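You operate a simulated robot arm through the tools that you are given. There is no shell and no other tool.

You run a simulated robot arm. Do the job below in one go: nothing can be reset, and whatever is moved stays where it is left.

## Task
Swap the black roller in the line for the blue one from the holder.
Fine: the line is switched off; pull its red latch out and push it in again; the black roller goes in the empty holder seat.

The check looks at the end state, three seconds after you hand in, the way a careful person would. Anything else that was tipped, shoved, dropped, spilled or broken makes it a failure.

## Robot
A 7-joint arm with a three-finger gripper, fixed in place. Base frame: the origin is at the foot of the arm, x ahead of it, y to its left, z up. Units: m, rad, N and s.
Its first joint turns from -2.897 to 2.897 rad. Payload 2.69 kg.
The TCP is the grasp point between the finger pads, 0.03 m short of the fingertips. In the tool frame z runs along the fingers and y along their closing line. The gripper opens to 0.128 m. The gripper's body begins 0.117 m behind the TCP.
Orientation is that of the tool frame in the base frame, as a unit quaternion [x, y, z, w]. With the fingers straight down and closing along the base's y, the tool's x points along the base's -x, its y along +y and its z along -z.

## Interface
- The arm moves only by the tool play_rows. Its arguments are lists of equal length, an entry for each row: "turn": the turn, a rotation vector about the base's x, y, z in units of 6 degrees (1.0 is 6 degrees), a list of three; "travel": the shift along the base's x, y, z in units of 20 mm (1.0 is 20 mm), a list of three; "hand": the closure in counts, from 0 (fully open) to 255 (shut). In form: {"turn": [[wx, wy, wz], ...], "travel": [[tx, ty, tz], ...], "hand": [hand, ...]}. A call has 1 to 20 rows; each row shifts and turns the commanded pose from where the row before left it. A call with a number of a shift or a turn outside -1 to 1 is refused whole. Each row takes 0.2 s and may step no farther than 0.05 m and 0.15 rad from the row before; otherwise, or with a gripper value out of range, the whole call is refused. A pose out of reach is approached as far as the arm can. The call stops where the force on the tool passes 60 N (or 10 N more than at its start, if that is more) or the arm is blocked; 0.2 s more then pass. The fingers move at their own pace and stop on an object; they squeeze with about 44 N. The grip force told is the motor's: it shows also when the fingers shut on nothing. Time passes only in rows, and 0.2 s behind the last, so rows that do not move let the fingers close. It gives the time, the measured TCP pose, the force on the tool (base axes), the opening and the grip force at its end, in the units of the frame above (readings bear some noise), with the torque about the TCP (base axes, N m) and any sound that the robot's microphone picked up, and new pictures: "views" is both (left out), scene, wrist or none.
- Cameras (640 x 400 px; columns grow to the right, rows downward): "scene" is fixed at [0.2002, 0.659, 1.2857]; the picture's right is [-0.37, -0.93, 0.00], its down [-0.70, 0.28, -0.65] and it looks along [0.61, -0.24, -0.76] (base axes); focal length 354 px, centre (320, 200). "wrist" rides on the gripper at [0.058, 0.054, -0.131] in the tool frame; the picture's right is [-0.68, 0.74, 0.00], its down [-0.62, -0.57, -0.55] and it looks along [-0.40, -0.37, 0.84] (tool axes); focal length 234 px, centre (320, 200). There is no depth. A picture from a camera that has moved, and an enlarged one, comes with that camera's place and axes in the base frame and with its lens. The place of the scene camera against the robot may be out by one fixed shift of up to 0.025 m in any direction.
- slide_trunk(by): slides the trunk up (or, below 0, down) by that many m; the arm rides with it, the base frame stays. It gives what a move gives, with no picture.
- zoom(camera, box): a new picture of the part [left, top, right, bottom] of that camera's present view, enlarged. It takes no simulated time.
- hand_in(): hands the job in; it is judged then, once.

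Places have to be worked out from the pictures, the camera data and where the tool is seen. Open the gripper and draw the arm clear of the work before you hand the job in, unless the task says otherwise.

The tools are called after "Request:" as a command line: name --argument value ..., lists and objects as JSON in quotes. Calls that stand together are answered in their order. play_rows: Moves the arm, as the interface text tells. Its arguments: {"type":"object","properties":{"turn":{"type":"array"},"travel":{"type":"array"},"hand":{"type":"array"},"views":{"type":"string","enum":["both","scene","wrist","none"]}},"required":["turn","travel","hand"]} The other tools are called the same way: slide_trunk (by) slides the trunk up or down; zoom (camera, box) takes an enlarged picture of a part of a camera's view; hand_in () hands the job in.

At the start:

```text
clock: 0.0
position: [0.5278, 0.4582, 0.9436]
tool_rot: [-0.001, 1.0, -0.001, 0.0]
contact_force: [0.0, -0.6, -0.2]
ft_torque: [0.0, -0.01, 0.02]
opening: 0.128
finger_force: 0.0
trunk travel left (down, up): [-0.15, 0.2]
```

scene: 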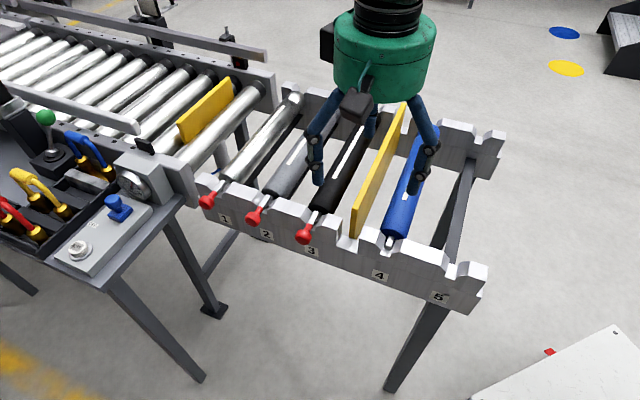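
wrist: 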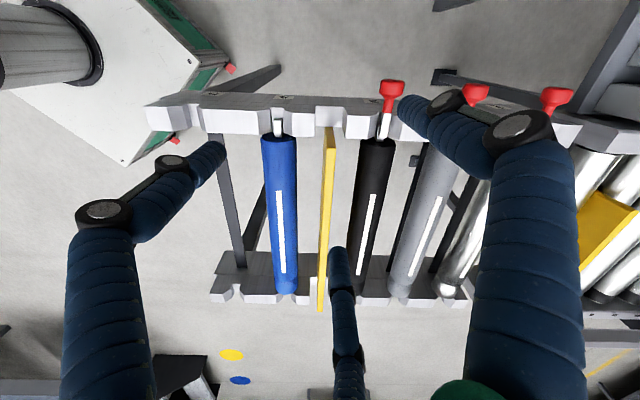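

I start by taking enlarged looks at the scene to identify the rollers, the latches, and the seats.

Request:
zoom --camera "scene" --box '[180, 60, 520, 320]'

Request:
zoom --camera "scene" --box '[0, 0, 320, 280]'

Request:
zoom --camera "wrist" --box '[140, 60, 640, 340]'

```text
1.54 times, centred on (350, 190) of scene
camera zoom: at [0.2002, 0.659, 1.2857], right [-0.37, -0.93, 0.0], down [-0.7, 0.28, -0.65], along [0.61, -0.24, -0.76], focal length 544 px, centre (274, 215)
```

zoom: 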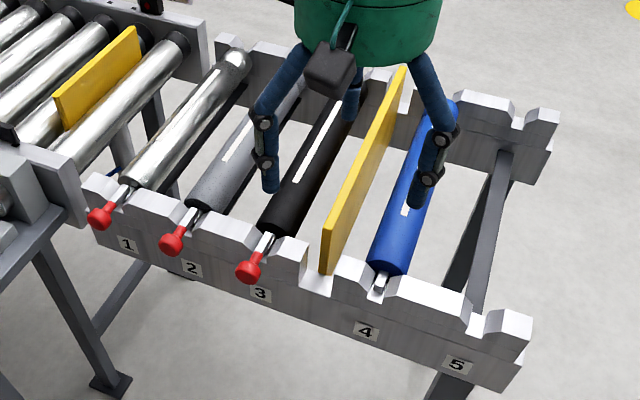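

```text
1.43 times, centred on (160, 140) of scene
camera zoom: at [0.2002, 0.659, 1.2857], right [-0.37, -0.93, 0.0], down [-0.7, 0.28, -0.65], along [0.61, -0.24, -0.76], focal length 506 px, centre (549, 286)
```

zoom: 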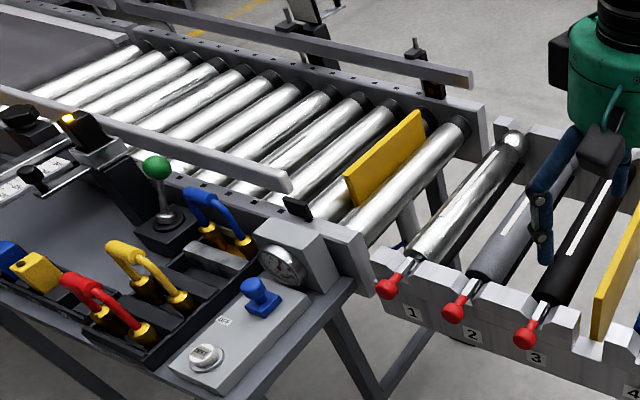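

```text
1.28 times, centred on (390, 200) of wrist
camera zoom: at [0.4695, 0.5108, 1.0746], right [0.68, 0.74, 0.0], down [0.62, -0.57, 0.55], along [0.4, -0.37, -0.84], focal length 300 px, centre (230, 200)
```

zoom: 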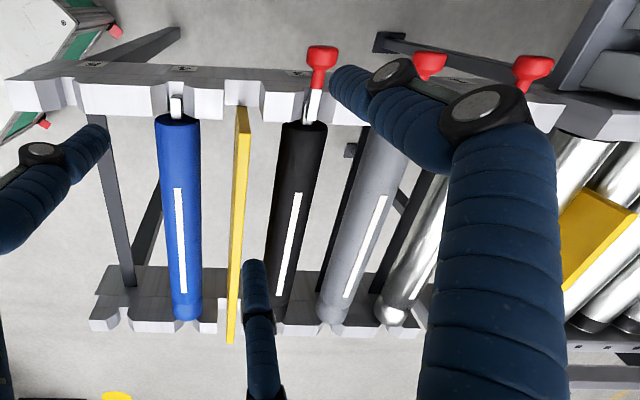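

The black roller is in seat 3, behind a red latch. Blue is in seat 4, seat 5 is empty, and a yellow plate stands between seats 3 and 4. Triangulating puts the roller axes at about -45° in the base xy plane, so I turn the tool -45° to line up the fingers and look again.

Request:
play_rows --turn '[[0, 0, -1], [0, 0, -1], [0, 0, -1], [0, 0, -1], [0, 0, -1], [0, 0, -1], [0, 0, -1], [0, 0, -0.5], [0, 0, 0]]' --travel '[[0, 0, 0], [0, 0, 0], [0, 0, 0], [0, 0, 0], [0, 0, 0], [0, 0, 0], [0, 0, 0], [0, 0, 0], [0, 0, 0]]' --hand '[0, 0, 0, 0, 0, 0, 0, 0, 0]'

```text
clock: 2.0
position: [0.5273, 0.4577, 0.9426]
tool_rot: [0.383, 0.924, 0.0, 0.0]
contact_force: [-0.3, 0.5, -1.5]
ft_torque: [0.01, -0.01, -0.02]
opening: 0.128
finger_force: 0.0
trunk travel left (down, up): [-0.15, 0.2]
camera wrist: at [0.5242, 0.5362, 1.0747], right [1.0, 0.04, 0.0], down [0.03, -0.84, 0.55], along [0.02, -0.55, -0.84], focal length 234 px, centre (320, 200)
```

scene: 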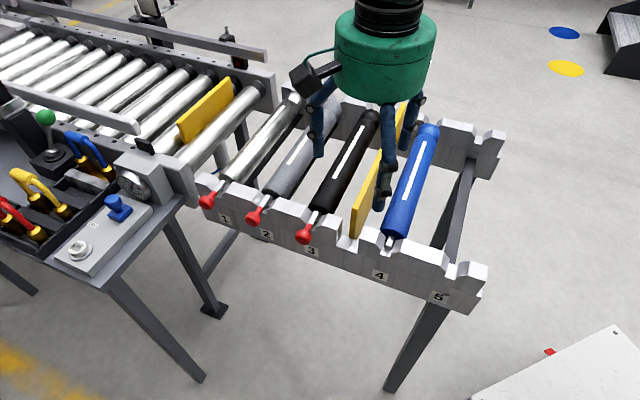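
wrist: 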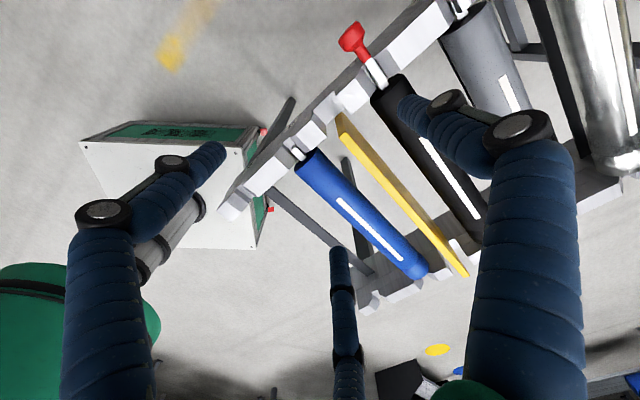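

Oriented as wanted (closing line along the row). The visible hand seems to have three fingers; I'll zoom in on the latch and the roller ends before approaching.

Request:
zoom --camera "wrist" --box '[210, 0, 480, 180]'

Request:
zoom --camera "scene" --box '[190, 160, 350, 260]'

Request:
zoom --camera "scene" --box '[330, 180, 490, 320]'

Request:
zoom --camera "scene" --box '[260, 60, 520, 200]'

```text
2.22 times, centred on (345, 90) of wrist
camera zoom: at [0.5242, 0.5362, 1.0747], right [1.0, 0.04, 0.0], down [0.03, -0.84, 0.55], along [0.02, -0.55, -0.84], focal length 520 px, centre (264, 444)
```

zoom: 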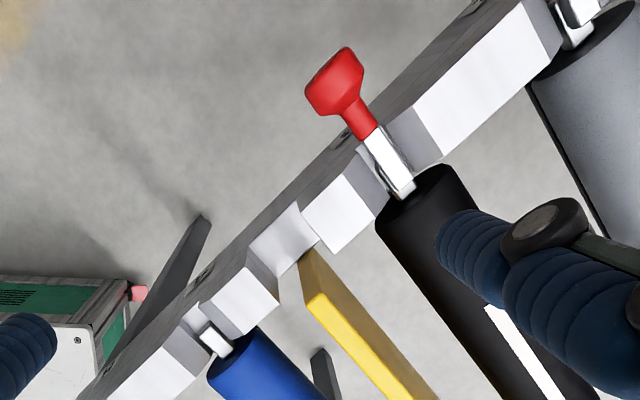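

```text
4.00 times, centred on (270, 210) of scene
camera zoom: at [0.2002, 0.659, 1.2857], right [-0.37, -0.93, 0.0], down [-0.7, 0.28, -0.65], along [0.61, -0.24, -0.76], focal length 1416 px, centre (520, 160)
```

zoom: 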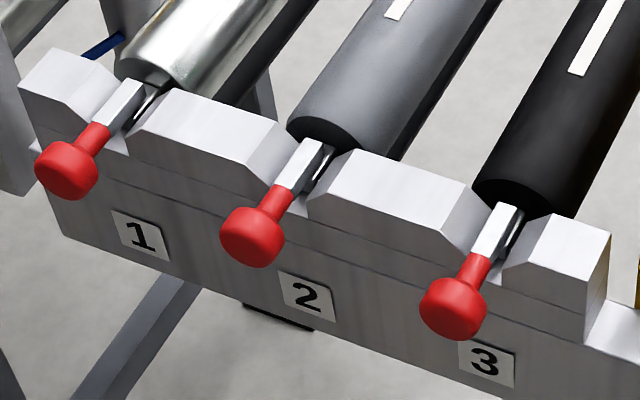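

```text
2.86 times, centred on (410, 250) of scene
camera zoom: at [0.2002, 0.659, 1.2857], right [-0.37, -0.93, 0.0], down [-0.7, 0.28, -0.65], along [0.61, -0.24, -0.76], focal length 1011 px, centre (63, 57)
```

zoom: 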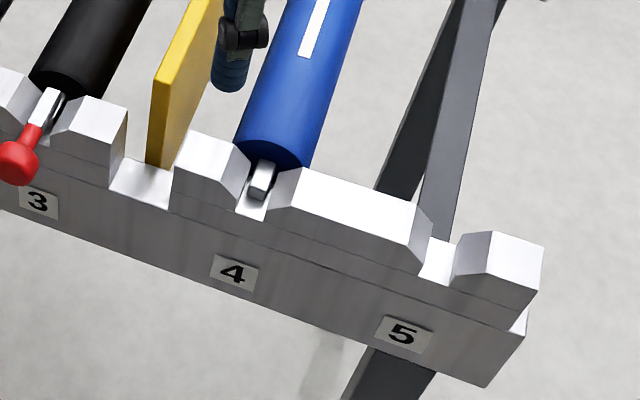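

```text
2.46 times, centred on (390, 130) of scene
camera zoom: at [0.2002, 0.659, 1.2857], right [-0.37, -0.93, 0.0], down [-0.7, 0.28, -0.65], along [0.61, -0.24, -0.76], focal length 871 px, centre (148, 372)
```

zoom: 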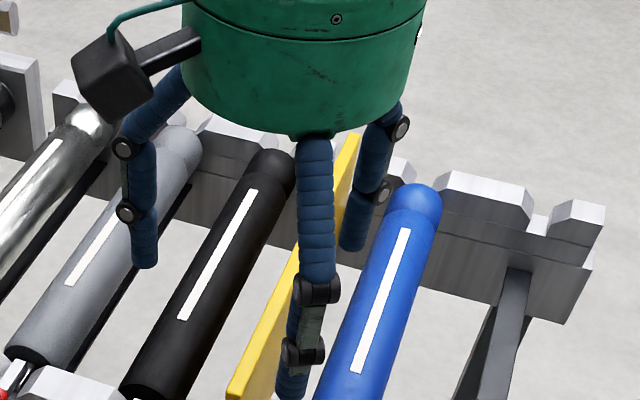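

The latch is a sliding bar over the shaft with a red knob outside the rail, and the shaft ends sit in slots with chamfered sides. I close the hand here in free air to learn how the fingers meet.

Request:
play_rows --turn '[[0, 0, 0], [0, 0, 0], [0, 0, 0], [0, 0, 0]]' --travel '[[0, 0, 0], [0, 0, 0], [0, 0, 0], [0, 0, 0]]' --hand '[200, 200, 200, 200]'

```text
clock: 3.0
position: [0.5268, 0.4559, 0.9445]
tool_rot: [0.382, 0.924, 0.0, 0.001]
contact_force: [0.7, -0.6, 0.7]
ft_torque: [-0.02, -0.01, 0.0]
opening: 0.0278
finger_force: 0.0
trunk travel left (down, up): [-0.15, 0.2]
camera wrist: at [0.5241, 0.5362, 1.0747], right [1.0, 0.04, 0.0], down [0.04, -0.84, 0.55], along [0.02, -0.55, -0.84], focal length 234 px, centre (320, 200)
```

scene: 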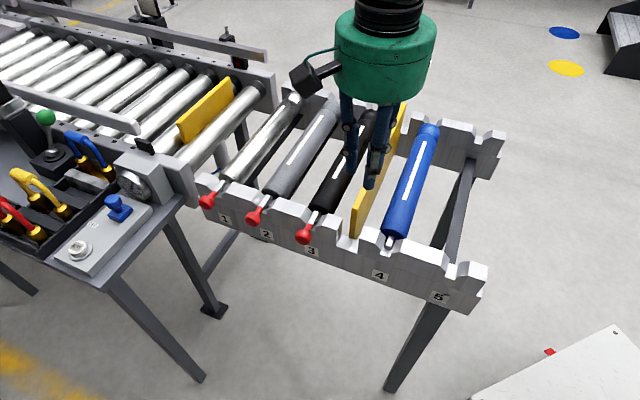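
wrist: 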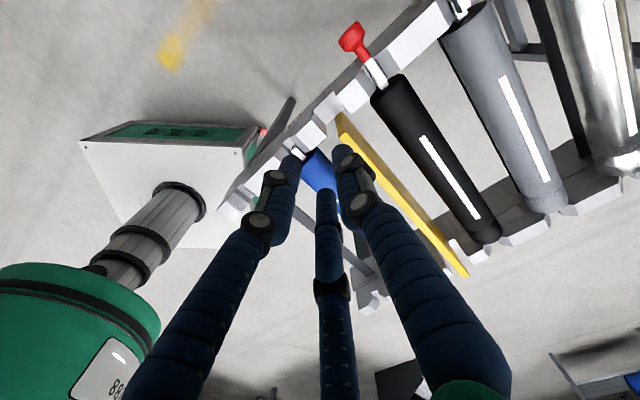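

Opening is linear in counts, and the fingers converge on the centre line. I move above latch 3's knob, estimated at about (0.558, 0.547, 0.76), staying high for a better view.

Request:
play_rows --turn '[[0, 0, 0], [0, 0, 0], [0, 0, 0], [0, 0, 0], [0, 0, 0], [0, 0, 0], [0, 0, 0], [0, 0, 0]]' --travel '[[0.31, 0.9, 0], [0.31, 0.9, 0], [0.31, 0.9, 0], [0.31, 0.9, 0], [0.31, 0.9, 0], [0, 0, -1], [0, 0, -1], [0, 0, 0]]' --hand '[150, 150, 150, 150, 150, 150, 150, 150]'

```text
clock: 4.8
position: [0.5603, 0.5486, 0.9031]
tool_rot: [0.383, 0.924, 0.001, -0.001]
contact_force: [1.2, 0.2, -0.1]
ft_torque: [0.0, 0.02, -0.02]
opening: 0.0524
finger_force: 0.1
trunk travel left (down, up): [-0.15, 0.2]
camera wrist: at [0.5568, 0.6275, 1.034], right [1.0, 0.04, 0.0], down [0.04, -0.84, 0.55], along [0.02, -0.55, -0.84], focal length 234 px, centre (320, 200)
```

scene: 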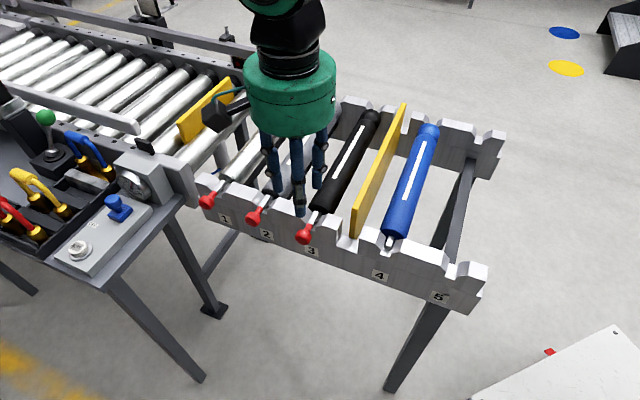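
wrist: 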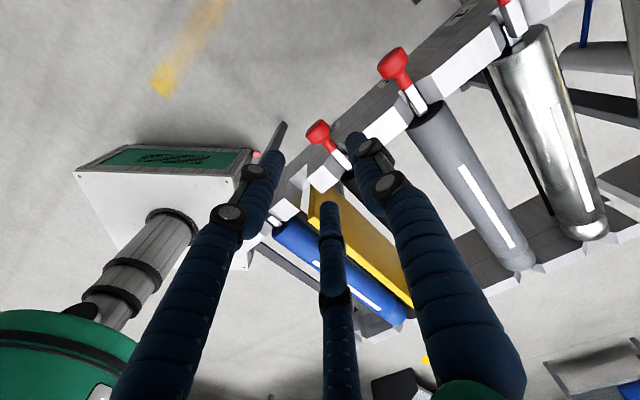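

Knob 3 triangulates to about (0.558, 0.547, 0.767), right below the TCP. I zoom in to refine before descending.

Request:
zoom --camera "wrist" --box '[250, 20, 450, 220]'

Request:
zoom --camera "scene" --box '[190, 130, 350, 260]'

```text
2.00 times, centred on (350, 120) of wrist
camera zoom: at [0.5568, 0.6275, 1.034], right [1.0, 0.04, 0.0], down [0.04, -0.84, 0.55], along [0.02, -0.55, -0.84], focal length 468 px, centre (260, 360)
```

zoom: 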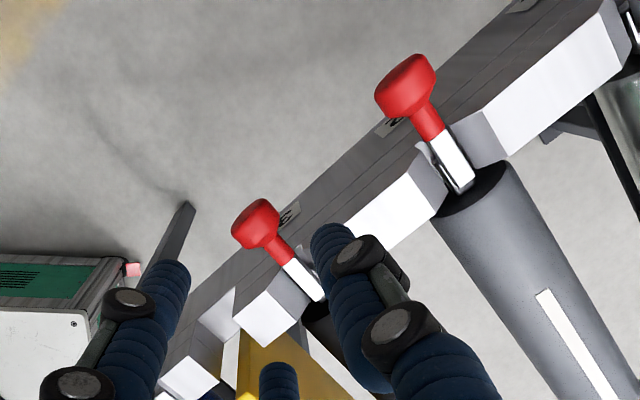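

```text
3.08 times, centred on (270, 195) of scene
camera zoom: at [0.2002, 0.659, 1.2857], right [-0.37, -0.93, 0.0], down [-0.7, 0.28, -0.65], along [0.61, -0.24, -0.76], focal length 1089 px, centre (474, 215)
```

zoom: 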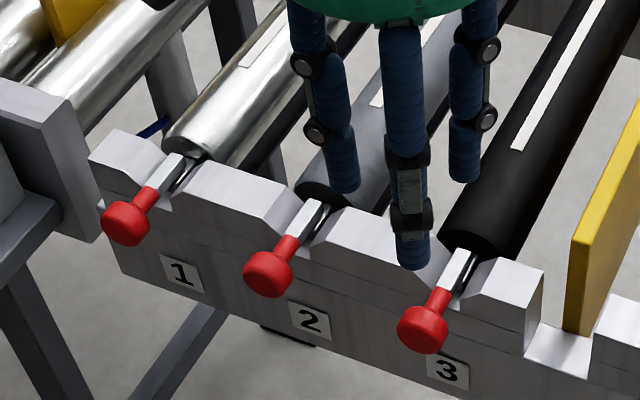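

The knob head is about 26 mm across, with its centre at about (0.558, 0.547, 0.767), and the hand is open 52 mm. I go down partway and look again.

Request:
play_rows --turn '[[0, 0, 0], [0, 0, 0], [0, 0, 0], [0, 0, 0], [0, 0, 0], [0, 0, 0]]' --travel '[[-0.07, -0.07, -0.9], [0, 0, -0.9], [0, 0, -0.9], [0, 0, -0.9], [0, 0, -0.4], [0, 0, 0]]' --hand '[150, 150, 150, 150, 150, 150]'

Request:
zoom --camera "wrist" --box '[220, 70, 420, 270]'

Request:
zoom --camera "scene" --box '[230, 150, 390, 280]'

```text
clock: 6.2
position: [0.5575, 0.5481, 0.8241]
tool_rot: [0.383, 0.924, 0.0, 0.001]
contact_force: [0.2, 0.2, -0.5]
ft_torque: [0.02, 0.04, -0.03]
opening: 0.0528
finger_force: 0.0
trunk travel left (down, up): [-0.15, 0.2]
camera wrist: at [0.554, 0.6264, 0.9545], right [1.0, 0.04, 0.0], down [0.04, -0.84, 0.55], along [0.02, -0.55, -0.84], focal length 234 px, centre (320, 200)
```

scene: 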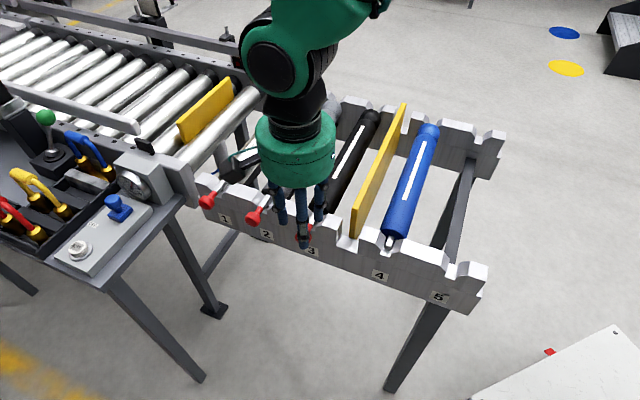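
wrist: 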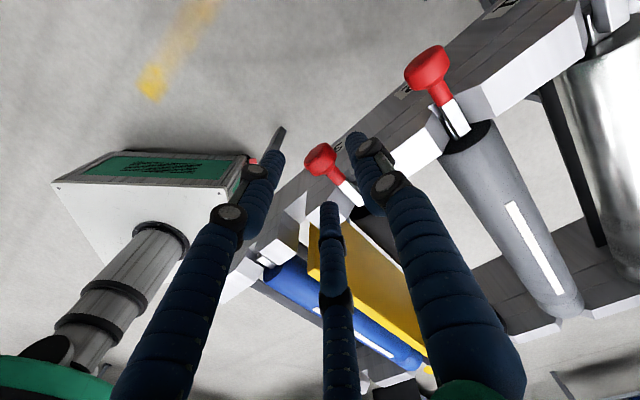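

```text
2.00 times, centred on (320, 170) of wrist
camera zoom: at [0.554, 0.6264, 0.9545], right [1.0, 0.04, 0.0], down [0.04, -0.84, 0.55], along [0.02, -0.55, -0.84], focal length 468 px, centre (320, 260)
```

zoom: 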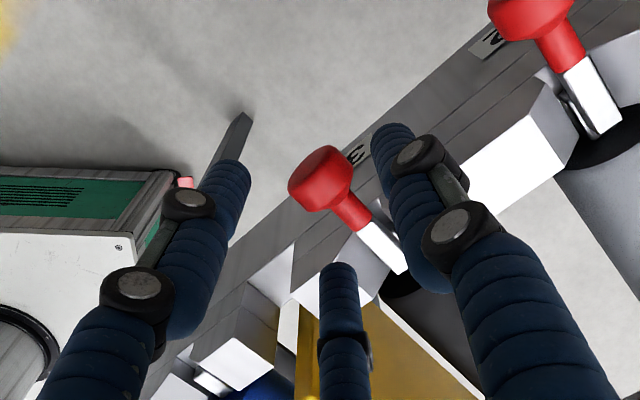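

```text
3.08 times, centred on (310, 215) of scene
camera zoom: at [0.2002, 0.659, 1.2857], right [-0.37, -0.93, 0.0], down [-0.7, 0.28, -0.65], along [0.61, -0.24, -0.76], focal length 1089 px, centre (351, 154)
```

zoom: 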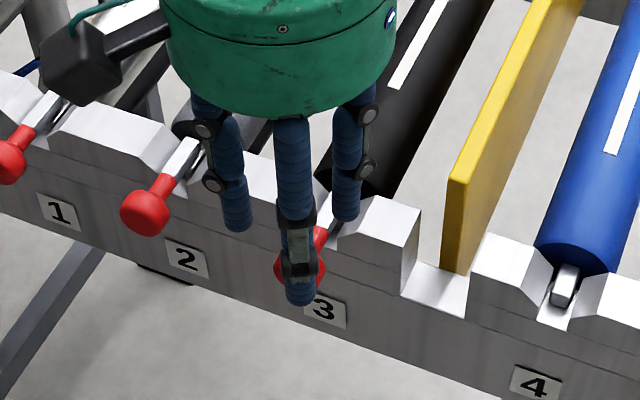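

The knob remains at the same computed spot, so x and y are good. I continue down in small steps to TCP z of about 0.772 and watch the force.

Request:
play_rows --turn '[[0, 0, 0], [0, 0, 0], [0, 0, 0], [0, 0, 0]]' --travel '[[-0.08, 0.08, -0.4], [0, 0, -0.4], [0, 0, -0.4], [0, 0, 0]]' --hand '[150, 150, 150, 150]'

Request:
zoom --camera "wrist" --box '[220, 70, 420, 270]'

Request:
zoom --camera "scene" --box '[230, 150, 390, 280]'

```text
clock: 7.2
position: [0.5545, 0.5475, 0.8043]
tool_rot: [0.382, 0.924, 0.002, 0.0]
contact_force: [-14.6, -7.7, 57.3]
ft_torque: [-2.57, -0.16, -0.85]
opening: 0.0591
finger_force: 4.7
trunk travel left (down, up): [-0.15, 0.2]
camera wrist: at [0.5512, 0.627, 0.9354], right [1.0, 0.04, 0.0], down [0.03, -0.84, 0.55], along [0.03, -0.54, -0.84], focal length 234 px, centre (320, 200)
```

scene: 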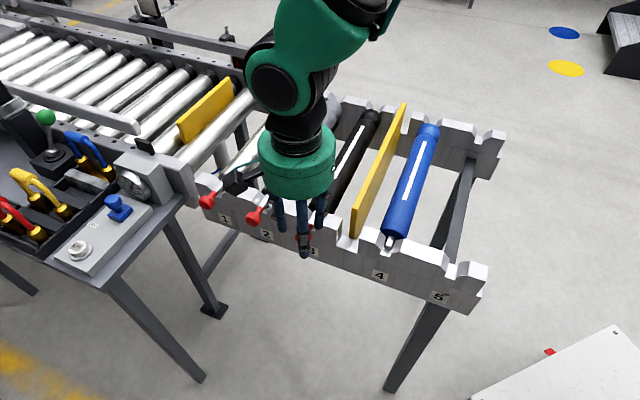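
wrist: 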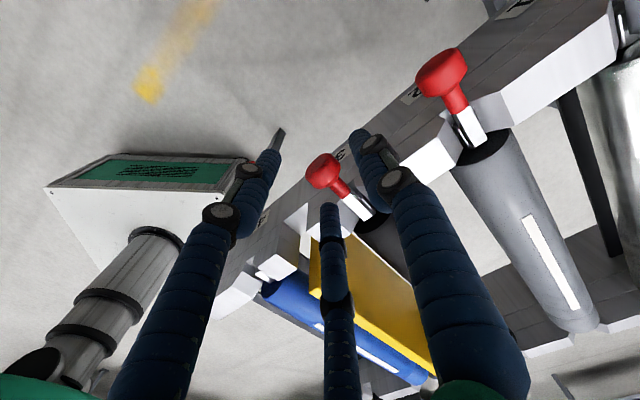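

```text
2.00 times, centred on (320, 170) of wrist
camera zoom: at [0.5512, 0.627, 0.9354], right [1.0, 0.04, 0.0], down [0.03, -0.84, 0.55], along [0.03, -0.54, -0.84], focal length 468 px, centre (320, 260)
```

zoom: 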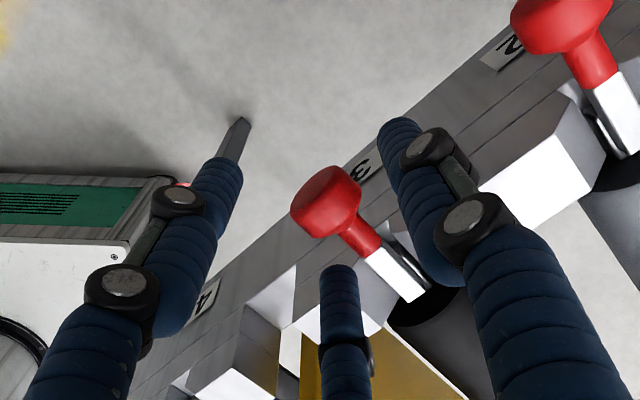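

```text
3.08 times, centred on (310, 215) of scene
camera zoom: at [0.2002, 0.659, 1.2857], right [-0.37, -0.93, 0.0], down [-0.7, 0.28, -0.65], along [0.61, -0.24, -0.76], focal length 1089 px, centre (351, 154)
```

zoom: 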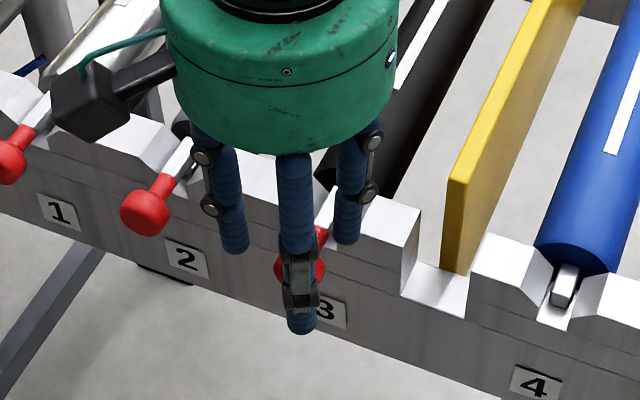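

The contact (57 N) and its torque place the touch at tool (-0.036, -0.022). So there really are three fingers converging on the centre (thumb at tool +y), and the inner one landed on the rail tooth. I back up and turn +90° so the thumb points outward and the other two fingers straddle the knob clear of the rail face.

Request:
play_rows --turn '[[0, 0, 0], [0, 0, 0], [0, 0, 0], [0, 0, 1], [0, 0, 1], [0, 0, 1], [0, 0, 1], [0, 0, 1], [0, 0, 1], [0, 0, 1], [0, 0, 1], [0, 0, 1], [0, 0, 1], [0, 0, 1], [0, 0, 1], [0, 0, 1], [0, 0, 1], [0, 0, 1], [0, 0, 0]]' --travel '[[0, 0, 1], [0, 0, 1], [0, 0, 1], [0, 0, 0], [0, 0, 0], [0, 0, 0], [0, 0, 0], [0, 0, 0], [0, 0, 0], [0, 0, 0], [0, 0, 0], [0, 0, 0], [0, 0, 0], [0, 0, 0], [0, 0, 0], [0, 0, 0], [0, 0, 0], [0, 0, 0], [0, 0, 0]]' --hand '[150, 150, 150, 150, 150, 150, 150, 150, 150, 150, 150, 150, 150, 150, 150, 150, 150, 150, 150]'

Request:
zoom --camera "wrist" --box '[220, 70, 420, 270]'

Request:
zoom --camera "scene" --box '[190, 130, 430, 280]'

```text
clock: 11.2
position: [0.5557, 0.5473, 0.8597]
tool_rot: [-0.384, 0.923, 0.0, 0.0]
contact_force: [0.5, 0.9, 0.1]
ft_torque: [-0.01, 0.02, -0.04]
opening: 0.0529
finger_force: 0.0
trunk travel left (down, up): [-0.15, 0.2]
camera wrist: at [0.4771, 0.5438, 0.9909], right [-0.04, 1.0, 0.0], down [0.84, 0.04, 0.55], along [0.55, 0.02, -0.84], focal length 234 px, centre (320, 200)
```

scene: 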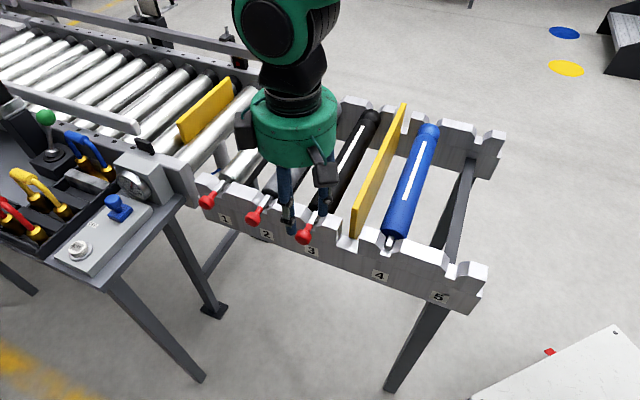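
wrist: 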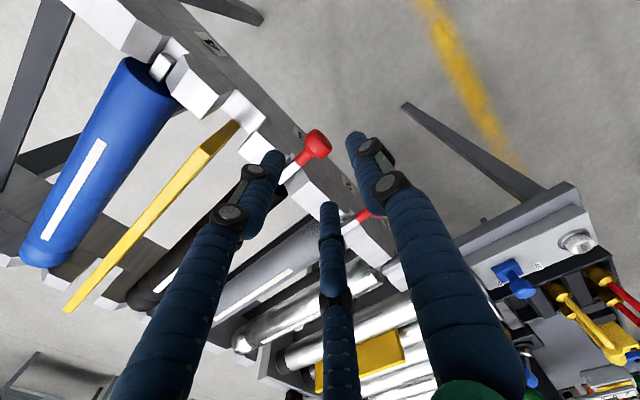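

```text
2.00 times, centred on (320, 170) of wrist
camera zoom: at [0.4771, 0.5438, 0.9909], right [-0.04, 1.0, 0.0], down [0.84, 0.04, 0.55], along [0.55, 0.02, -0.84], focal length 468 px, centre (320, 260)
```

zoom: 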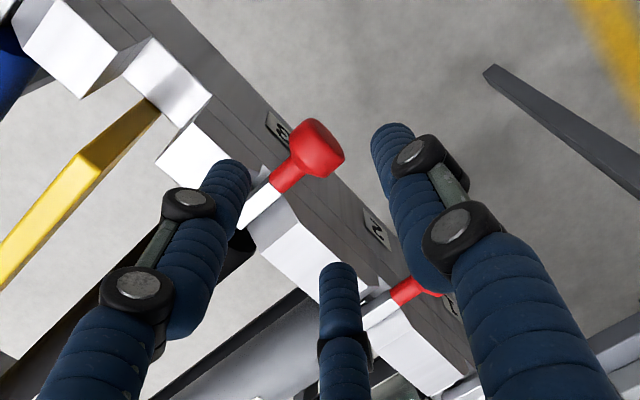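

```text
2.67 times, centred on (310, 205) of scene
camera zoom: at [0.2002, 0.659, 1.2857], right [-0.37, -0.93, 0.0], down [-0.7, 0.28, -0.65], along [0.61, -0.24, -0.76], focal length 944 px, centre (347, 187)
```

zoom: 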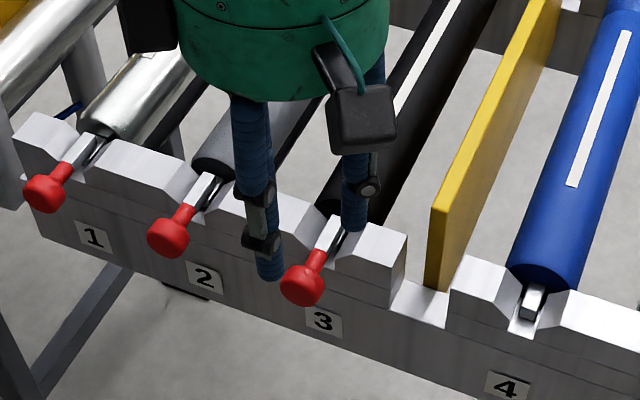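

TCP is now almost exactly over the knob, with two fingers on the rail side and the thumb outward. I descend gradually to z of about 0.77.

Request:
play_rows --turn '[[0, 0, 0], [0, 0, 0], [0, 0, 0], [0, 0, 0], [0, 0, 0], [0, 0, 0]]' --travel '[[0, 0, -0.8], [0, 0, -0.8], [0, 0, -0.7], [0, 0, -0.6], [0, 0, -0.3], [0, 0, 0]]' --hand '[150, 150, 150, 150, 150, 150]'

Request:
zoom --camera "wrist" --box '[220, 70, 420, 270]'

Request:
zoom --camera "scene" --box '[230, 150, 390, 280]'

```text
clock: 12.6
position: [0.5547, 0.5481, 0.7954]
tool_rot: [-0.382, 0.924, 0.0, 0.0]
contact_force: [1.4, -0.1, 0.3]
ft_torque: [-0.04, 0.0, 0.0]
opening: 0.0529
finger_force: 0.1
trunk travel left (down, up): [-0.15, 0.2]
camera wrist: at [0.4764, 0.544, 0.9261], right [-0.04, 1.0, 0.0], down [0.84, 0.04, 0.55], along [0.55, 0.02, -0.84], focal length 234 px, centre (320, 200)
```

scene: 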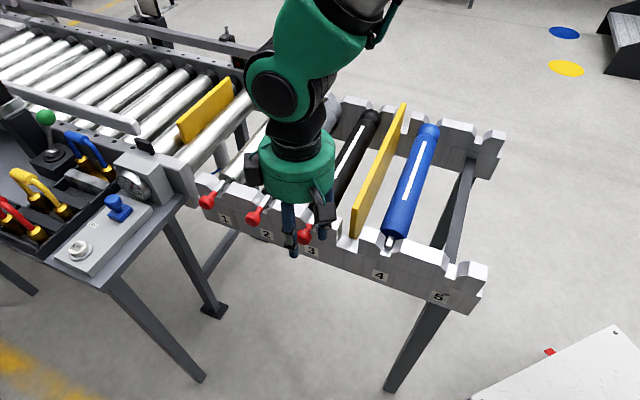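
wrist: 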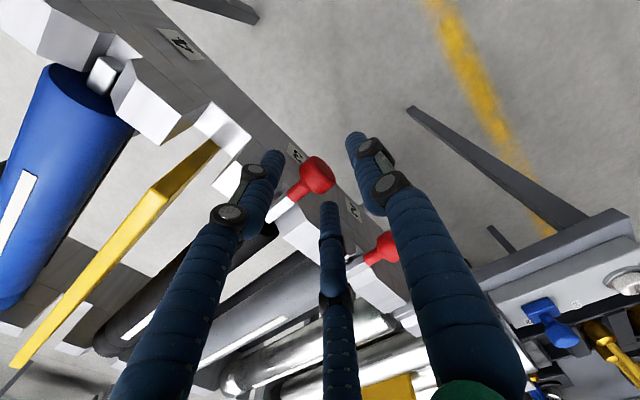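

```text
2.00 times, centred on (320, 170) of wrist
camera zoom: at [0.4764, 0.544, 0.9261], right [-0.04, 1.0, 0.0], down [0.84, 0.04, 0.55], along [0.55, 0.02, -0.84], focal length 468 px, centre (320, 260)
```

zoom: 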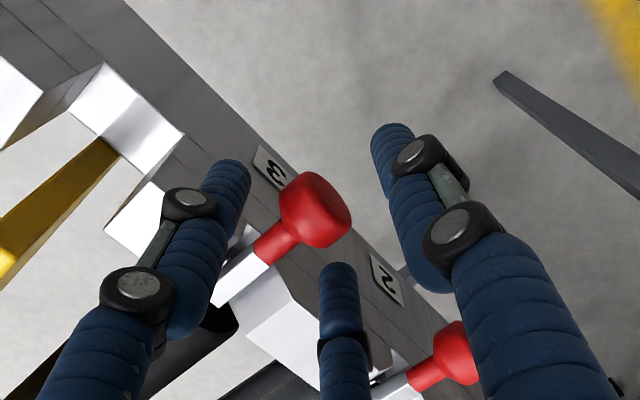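

```text
3.08 times, centred on (310, 215) of scene
camera zoom: at [0.2002, 0.659, 1.2857], right [-0.37, -0.93, 0.0], down [-0.7, 0.28, -0.65], along [0.61, -0.24, -0.76], focal length 1089 px, centre (351, 154)
```

zoom: 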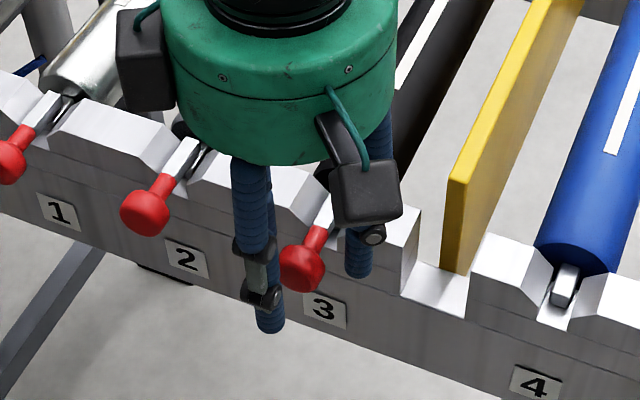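

No contact so far, and the knob is centred between the fingers. I lower another 25 mm, then close gently.

Request:
play_rows --turn '[[0, 0, 0], [0, 0, 0], [0, 0, 0], [0, 0, 0]]' --travel '[[0, 0, -0.4], [0, 0, -0.4], [0, 0, -0.4], [0, 0, 0]]' --hand '[150, 150, 150, 150]'

Request:
zoom --camera "wrist" --box '[220, 70, 420, 270]'

```text
clock: 13.6
position: [0.556, 0.5479, 0.7731]
tool_rot: [-0.383, 0.924, 0.0, 0.0]
contact_force: [0.4, 0.3, -0.5]
ft_torque: [0.0, 0.0, 0.0]
opening: 0.0529
finger_force: 0.1
trunk travel left (down, up): [-0.15, 0.2]
camera wrist: at [0.4764, 0.5439, 0.9027], right [-0.04, 1.0, 0.0], down [0.84, 0.04, 0.55], along [0.55, 0.02, -0.84], focal length 234 px, centre (320, 200)
```

scene: 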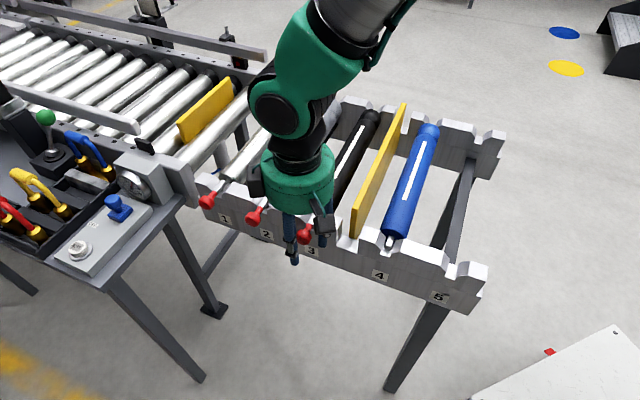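
wrist: 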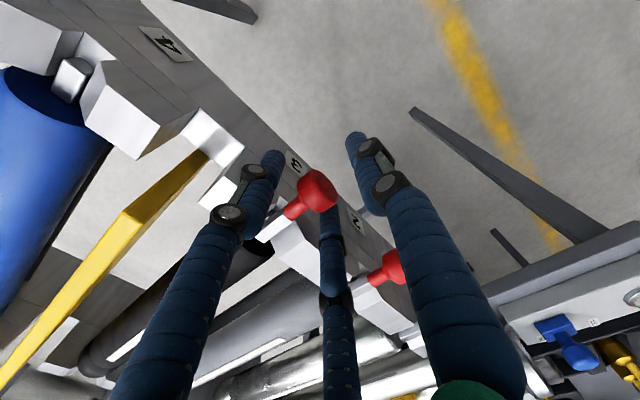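

```text
2.00 times, centred on (320, 170) of wrist
camera zoom: at [0.4764, 0.5439, 0.9027], right [-0.04, 1.0, 0.0], down [0.84, 0.04, 0.55], along [0.55, 0.02, -0.84], focal length 468 px, centre (320, 260)
```

zoom: 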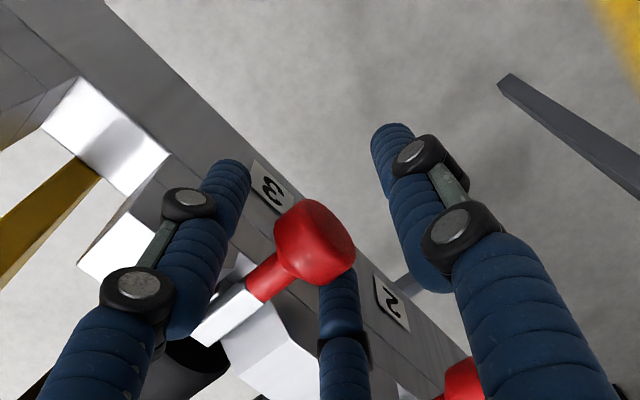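

The knob is at TCP height and nothing is touching. I close on it.

Request:
play_rows --turn '[[0, 0, 0], [0, 0, 0], [0, 0, 0], [0, 0, 0]]' --travel '[[0, 0, 0], [0, 0, 0], [0, 0, 0], [0, 0, 0]]' --hand '[190, 220, 255, 255]'

Request:
zoom --camera "wrist" --box '[220, 70, 420, 270]'

Request:
zoom --camera "scene" --box '[230, 150, 390, 280]'

```text
clock: 14.6
position: [0.5547, 0.5466, 0.7721]
tool_rot: [-0.382, 0.924, 0.0, 0.0]
contact_force: [2.5, 1.2, -2.0]
ft_torque: [0.13, -0.1, -0.02]
opening: 0.0218
finger_force: 44.5
trunk travel left (down, up): [-0.15, 0.2]
camera wrist: at [0.4765, 0.544, 0.9028], right [-0.04, 1.0, 0.0], down [0.84, 0.04, 0.55], along [0.55, 0.02, -0.84], focal length 234 px, centre (320, 200)
```

scene: 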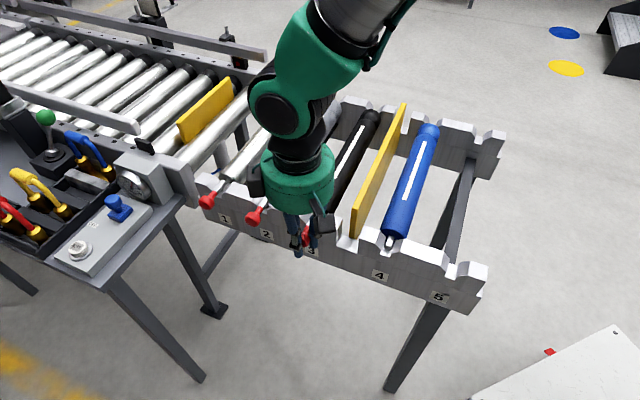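
wrist: 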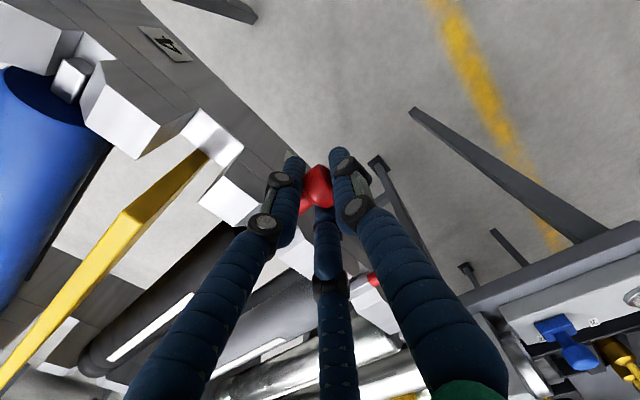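

```text
2.00 times, centred on (320, 170) of wrist
camera zoom: at [0.4765, 0.544, 0.9028], right [-0.04, 1.0, 0.0], down [0.84, 0.04, 0.55], along [0.55, 0.02, -0.84], focal length 468 px, centre (320, 260)
```

zoom: 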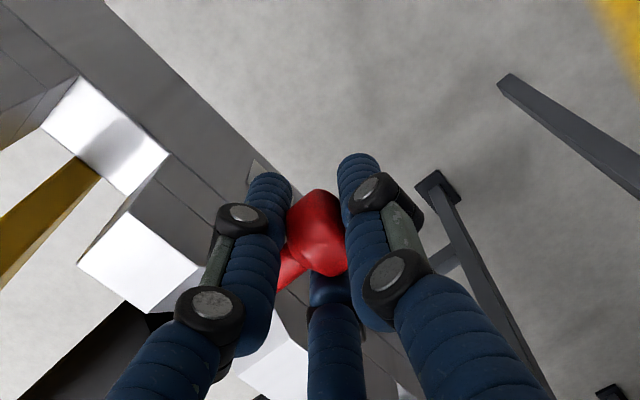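

```text
3.08 times, centred on (310, 215) of scene
camera zoom: at [0.2002, 0.659, 1.2857], right [-0.37, -0.93, 0.0], down [-0.7, 0.28, -0.65], along [0.61, -0.24, -0.76], focal length 1089 px, centre (351, 154)
```

zoom: 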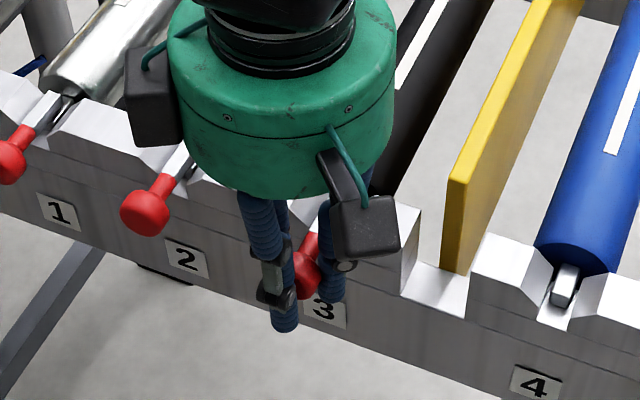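

Firm grip on the knob (44 N at 22 mm). I pull it outward along (-0.707, 0.707) in small steps.

Request:
play_rows --turn '[[0, 0, 0], [0, 0, 0], [0, 0, 0], [0, 0, 0], [0, 0, 0]]' --travel '[[-0.25, 0.25, 0], [-0.25, 0.25, 0], [-0.25, 0.25, 0], [-0.25, 0.25, 0], [0, 0, 0]]' --hand '[255, 255, 255, 255, 255]'

Request:
zoom --camera "wrist" --box '[220, 70, 420, 270]'

Request:
zoom --camera "scene" --box '[230, 150, 390, 280]'

```text
clock: 15.5
position: [0.5426, 0.5613, 0.772]
tool_rot: [-0.382, 0.924, 0.0, 0.001]
contact_force: [9.1, -10.3, 3.3]
ft_torque: [-0.4, -0.37, -0.01]
opening: 0.0217
finger_force: 44.7
trunk travel left (down, up): [-0.15, 0.2]
stopped in row 4: the force on the tool passed its limit at 72 N (the readings are from after the stop); the commanded pose is now the measured one
camera wrist: at [0.4644, 0.5564, 0.9027], right [-0.04, 1.0, 0.0], down [0.83, 0.03, 0.55], along [0.55, 0.02, -0.84], focal length 234 px, centre (320, 200)
```

scene: 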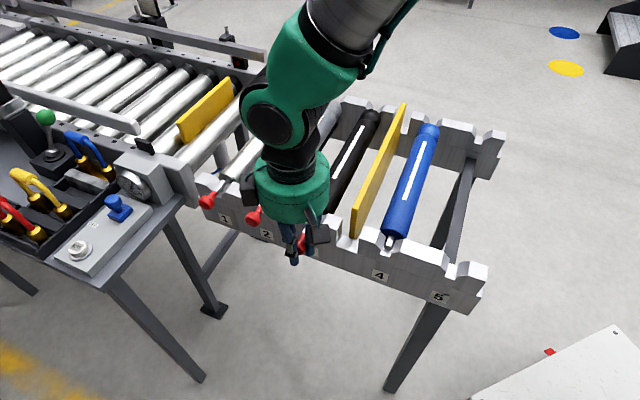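
wrist: 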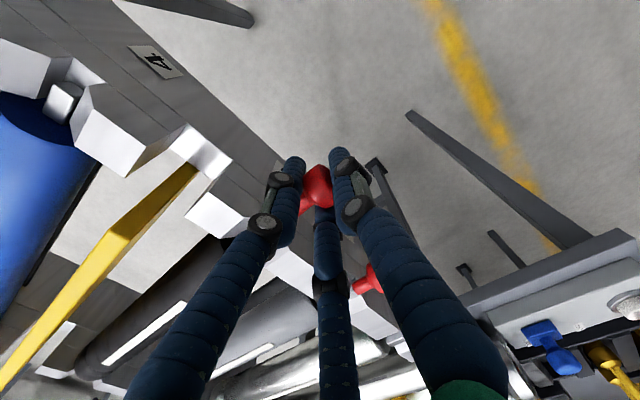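

```text
2.00 times, centred on (320, 170) of wrist
camera zoom: at [0.4644, 0.5564, 0.9027], right [-0.04, 1.0, 0.0], down [0.83, 0.03, 0.55], along [0.55, 0.02, -0.84], focal length 468 px, centre (320, 260)
```

zoom: 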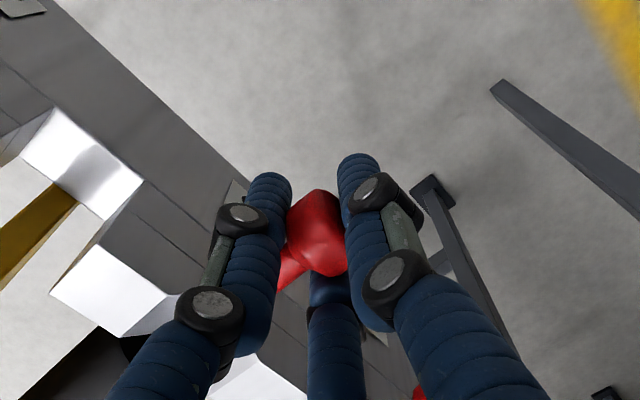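

```text
3.08 times, centred on (310, 215) of scene
camera zoom: at [0.2002, 0.659, 1.2857], right [-0.37, -0.93, 0.0], down [-0.7, 0.28, -0.65], along [0.61, -0.24, -0.76], focal length 1089 px, centre (351, 154)
```

zoom: 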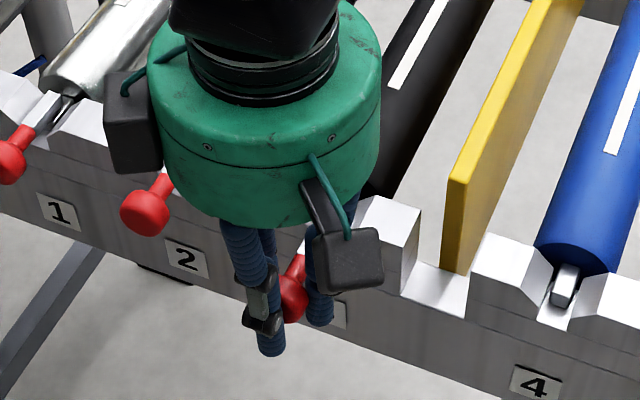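

The latch slid out about 18 mm and then met a firm stop, which looks like its end of travel. I open the hand, rise, and check that it stays out.

Request:
play_rows --turn '[[0, 0, 0], [0, 0, 0], [0, 0, 0], [0, 0, 0], [0, 0, 0], [0, 0, 0], [0, 0, 0]]' --travel '[[0, 0, 0], [0, 0, 0], [0, 0, 0.6], [0, 0, 1], [0, 0, 1], [0, 0, 1], [0, 0, 0.5]]' --hand '[150, 150, 150, 150, 150, 150, 150]'

Request:
zoom --camera "wrist" --box '[220, 50, 420, 250]'

Request:
zoom --camera "scene" --box '[230, 150, 390, 280]'

```text
clock: 17.1
position: [0.5415, 0.5602, 0.8536]
tool_rot: [-0.382, 0.924, -0.001, 0.0]
contact_force: [0.4, -0.3, 0.0]
ft_torque: [0.02, -0.01, 0.0]
opening: 0.0528
finger_force: 0.1
trunk travel left (down, up): [-0.15, 0.2]
camera wrist: at [0.4617, 0.5566, 0.9844], right [-0.04, 1.0, 0.0], down [0.83, 0.03, 0.55], along [0.55, 0.02, -0.84], focal length 234 px, centre (320, 200)
```

scene: 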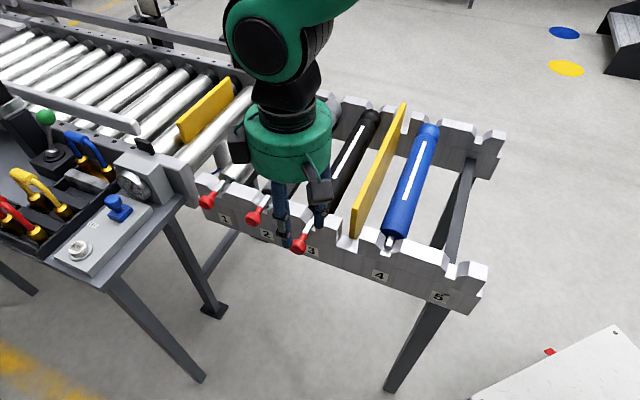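
wrist: 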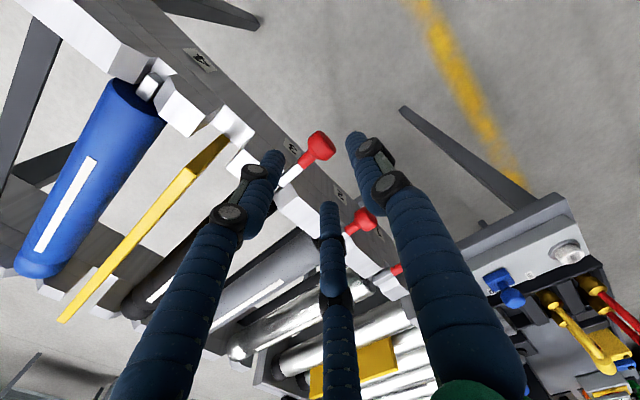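

```text
2.00 times, centred on (320, 150) of wrist
camera zoom: at [0.4617, 0.5566, 0.9844], right [-0.04, 1.0, 0.0], down [0.83, 0.03, 0.55], along [0.55, 0.02, -0.84], focal length 468 px, centre (320, 300)
```

zoom: 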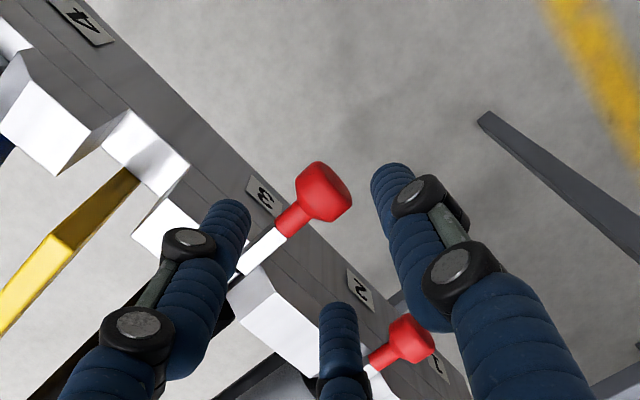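

```text
3.08 times, centred on (310, 215) of scene
camera zoom: at [0.2002, 0.659, 1.2857], right [-0.37, -0.93, 0.0], down [-0.7, 0.28, -0.65], along [0.61, -0.24, -0.76], focal length 1089 px, centre (351, 154)
```

zoom: 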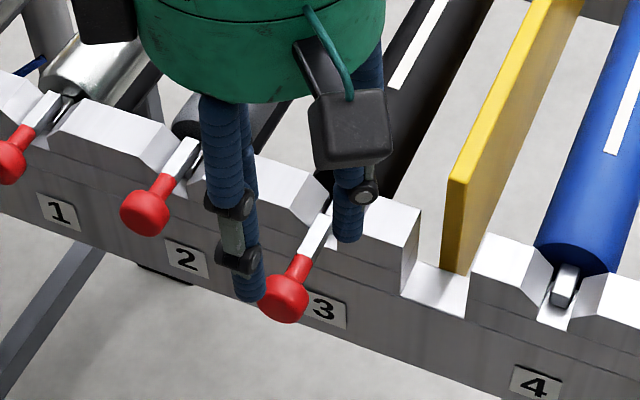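

The latch stays out. I now rise, turn back to yaw -45° and move over the black roller to measure it and check that the slot is clear.

Request:
play_rows --turn '[[0, 0, 0], [0, 0, 0], [0, 0, -1], [0, 0, -1], [0, 0, -1], [0, 0, -1], [0, 0, -1], [0, 0, -1], [0, 0, -1], [0, 0, -1], [0, 0, -1], [0, 0, -1], [0, 0, -1], [0, 0, -1], [0, 0, -1], [0, 0, -1], [0, 0, -1], [0, 0, 0]]' --travel '[[0, 0, 1], [0, 0, 1], [0.5, -0.5, 0.3], [0.5, -0.5, 0.3], [0.5, -0.5, 0.3], [0.5, -0.5, 0.3], [0.5, -0.5, 0.3], [0.5, -0.5, 0.3], [0.5, -0.5, 0.3], [0.5, -0.5, 0.3], [0.5, -0.5, 0.3], [0.5, -0.5, 0.3], [0.5, -0.5, 0], [0.5, -0.5, 0], [0.5, -0.5, 0], [0.5, -0.5, 0], [0.5, -0.5, 0], [0, 0, 0]]' --hand '[0, 0, 0, 0, 0, 0, 0, 0, 0, 0, 0, 0, 0, 0, 0, 0, 0, 0]'

Request:
zoom --camera "scene" --box '[230, 150, 390, 280]'

Request:
zoom --camera "wrist" --box '[160, 0, 560, 250]'

```text
clock: 20.9
position: [0.6922, 0.4123, 0.9549]
tool_rot: [0.384, 0.923, -0.002, -0.001]
contact_force: [0.0, -0.2, -0.4]
ft_torque: [0.0, -0.01, 0.03]
opening: 0.1278
finger_force: 0.0
trunk travel left (down, up): [-0.15, 0.2]
camera wrist: at [0.6899, 0.4911, 1.085], right [1.0, 0.04, 0.0], down [0.03, -0.83, 0.55], along [0.02, -0.55, -0.84], focal length 234 px, centre (320, 200)
```

scene: 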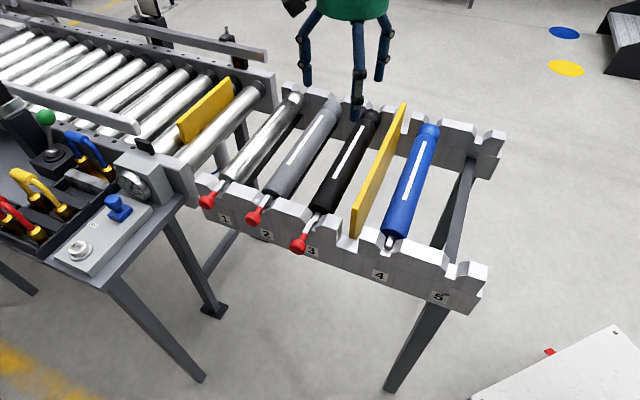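
wrist: 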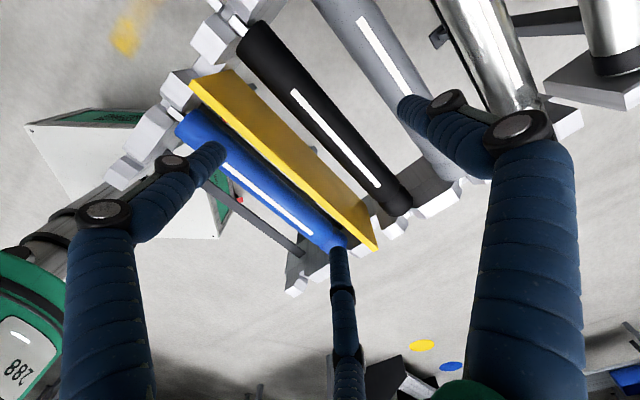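

```text
3.08 times, centred on (310, 215) of scene
camera zoom: at [0.2002, 0.659, 1.2857], right [-0.37, -0.93, 0.0], down [-0.7, 0.28, -0.65], along [0.61, -0.24, -0.76], focal length 1089 px, centre (351, 154)
```

zoom: 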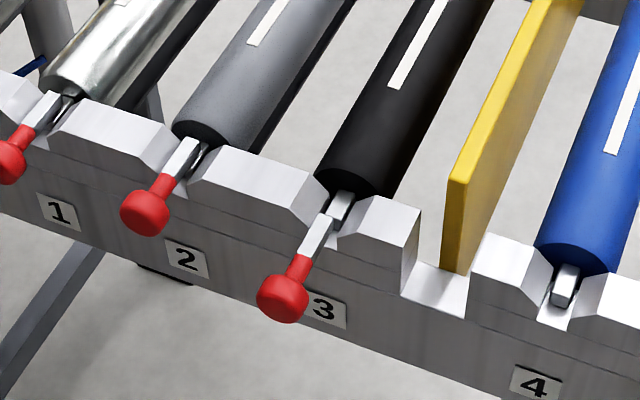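

```text
1.60 times, centred on (360, 125) of wrist
camera zoom: at [0.6899, 0.4911, 1.085], right [1.0, 0.04, 0.0], down [0.03, -0.83, 0.55], along [0.02, -0.55, -0.84], focal length 375 px, centre (256, 320)
```

zoom: 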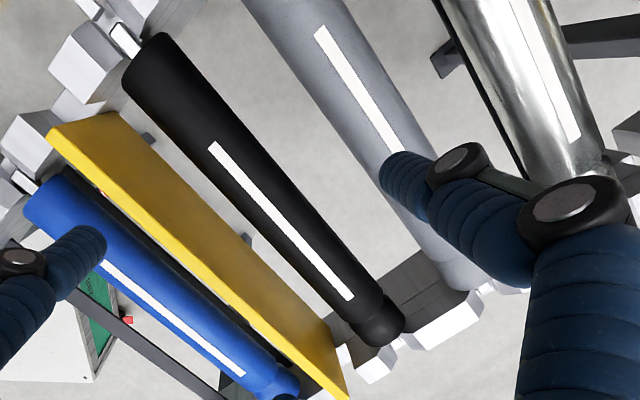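

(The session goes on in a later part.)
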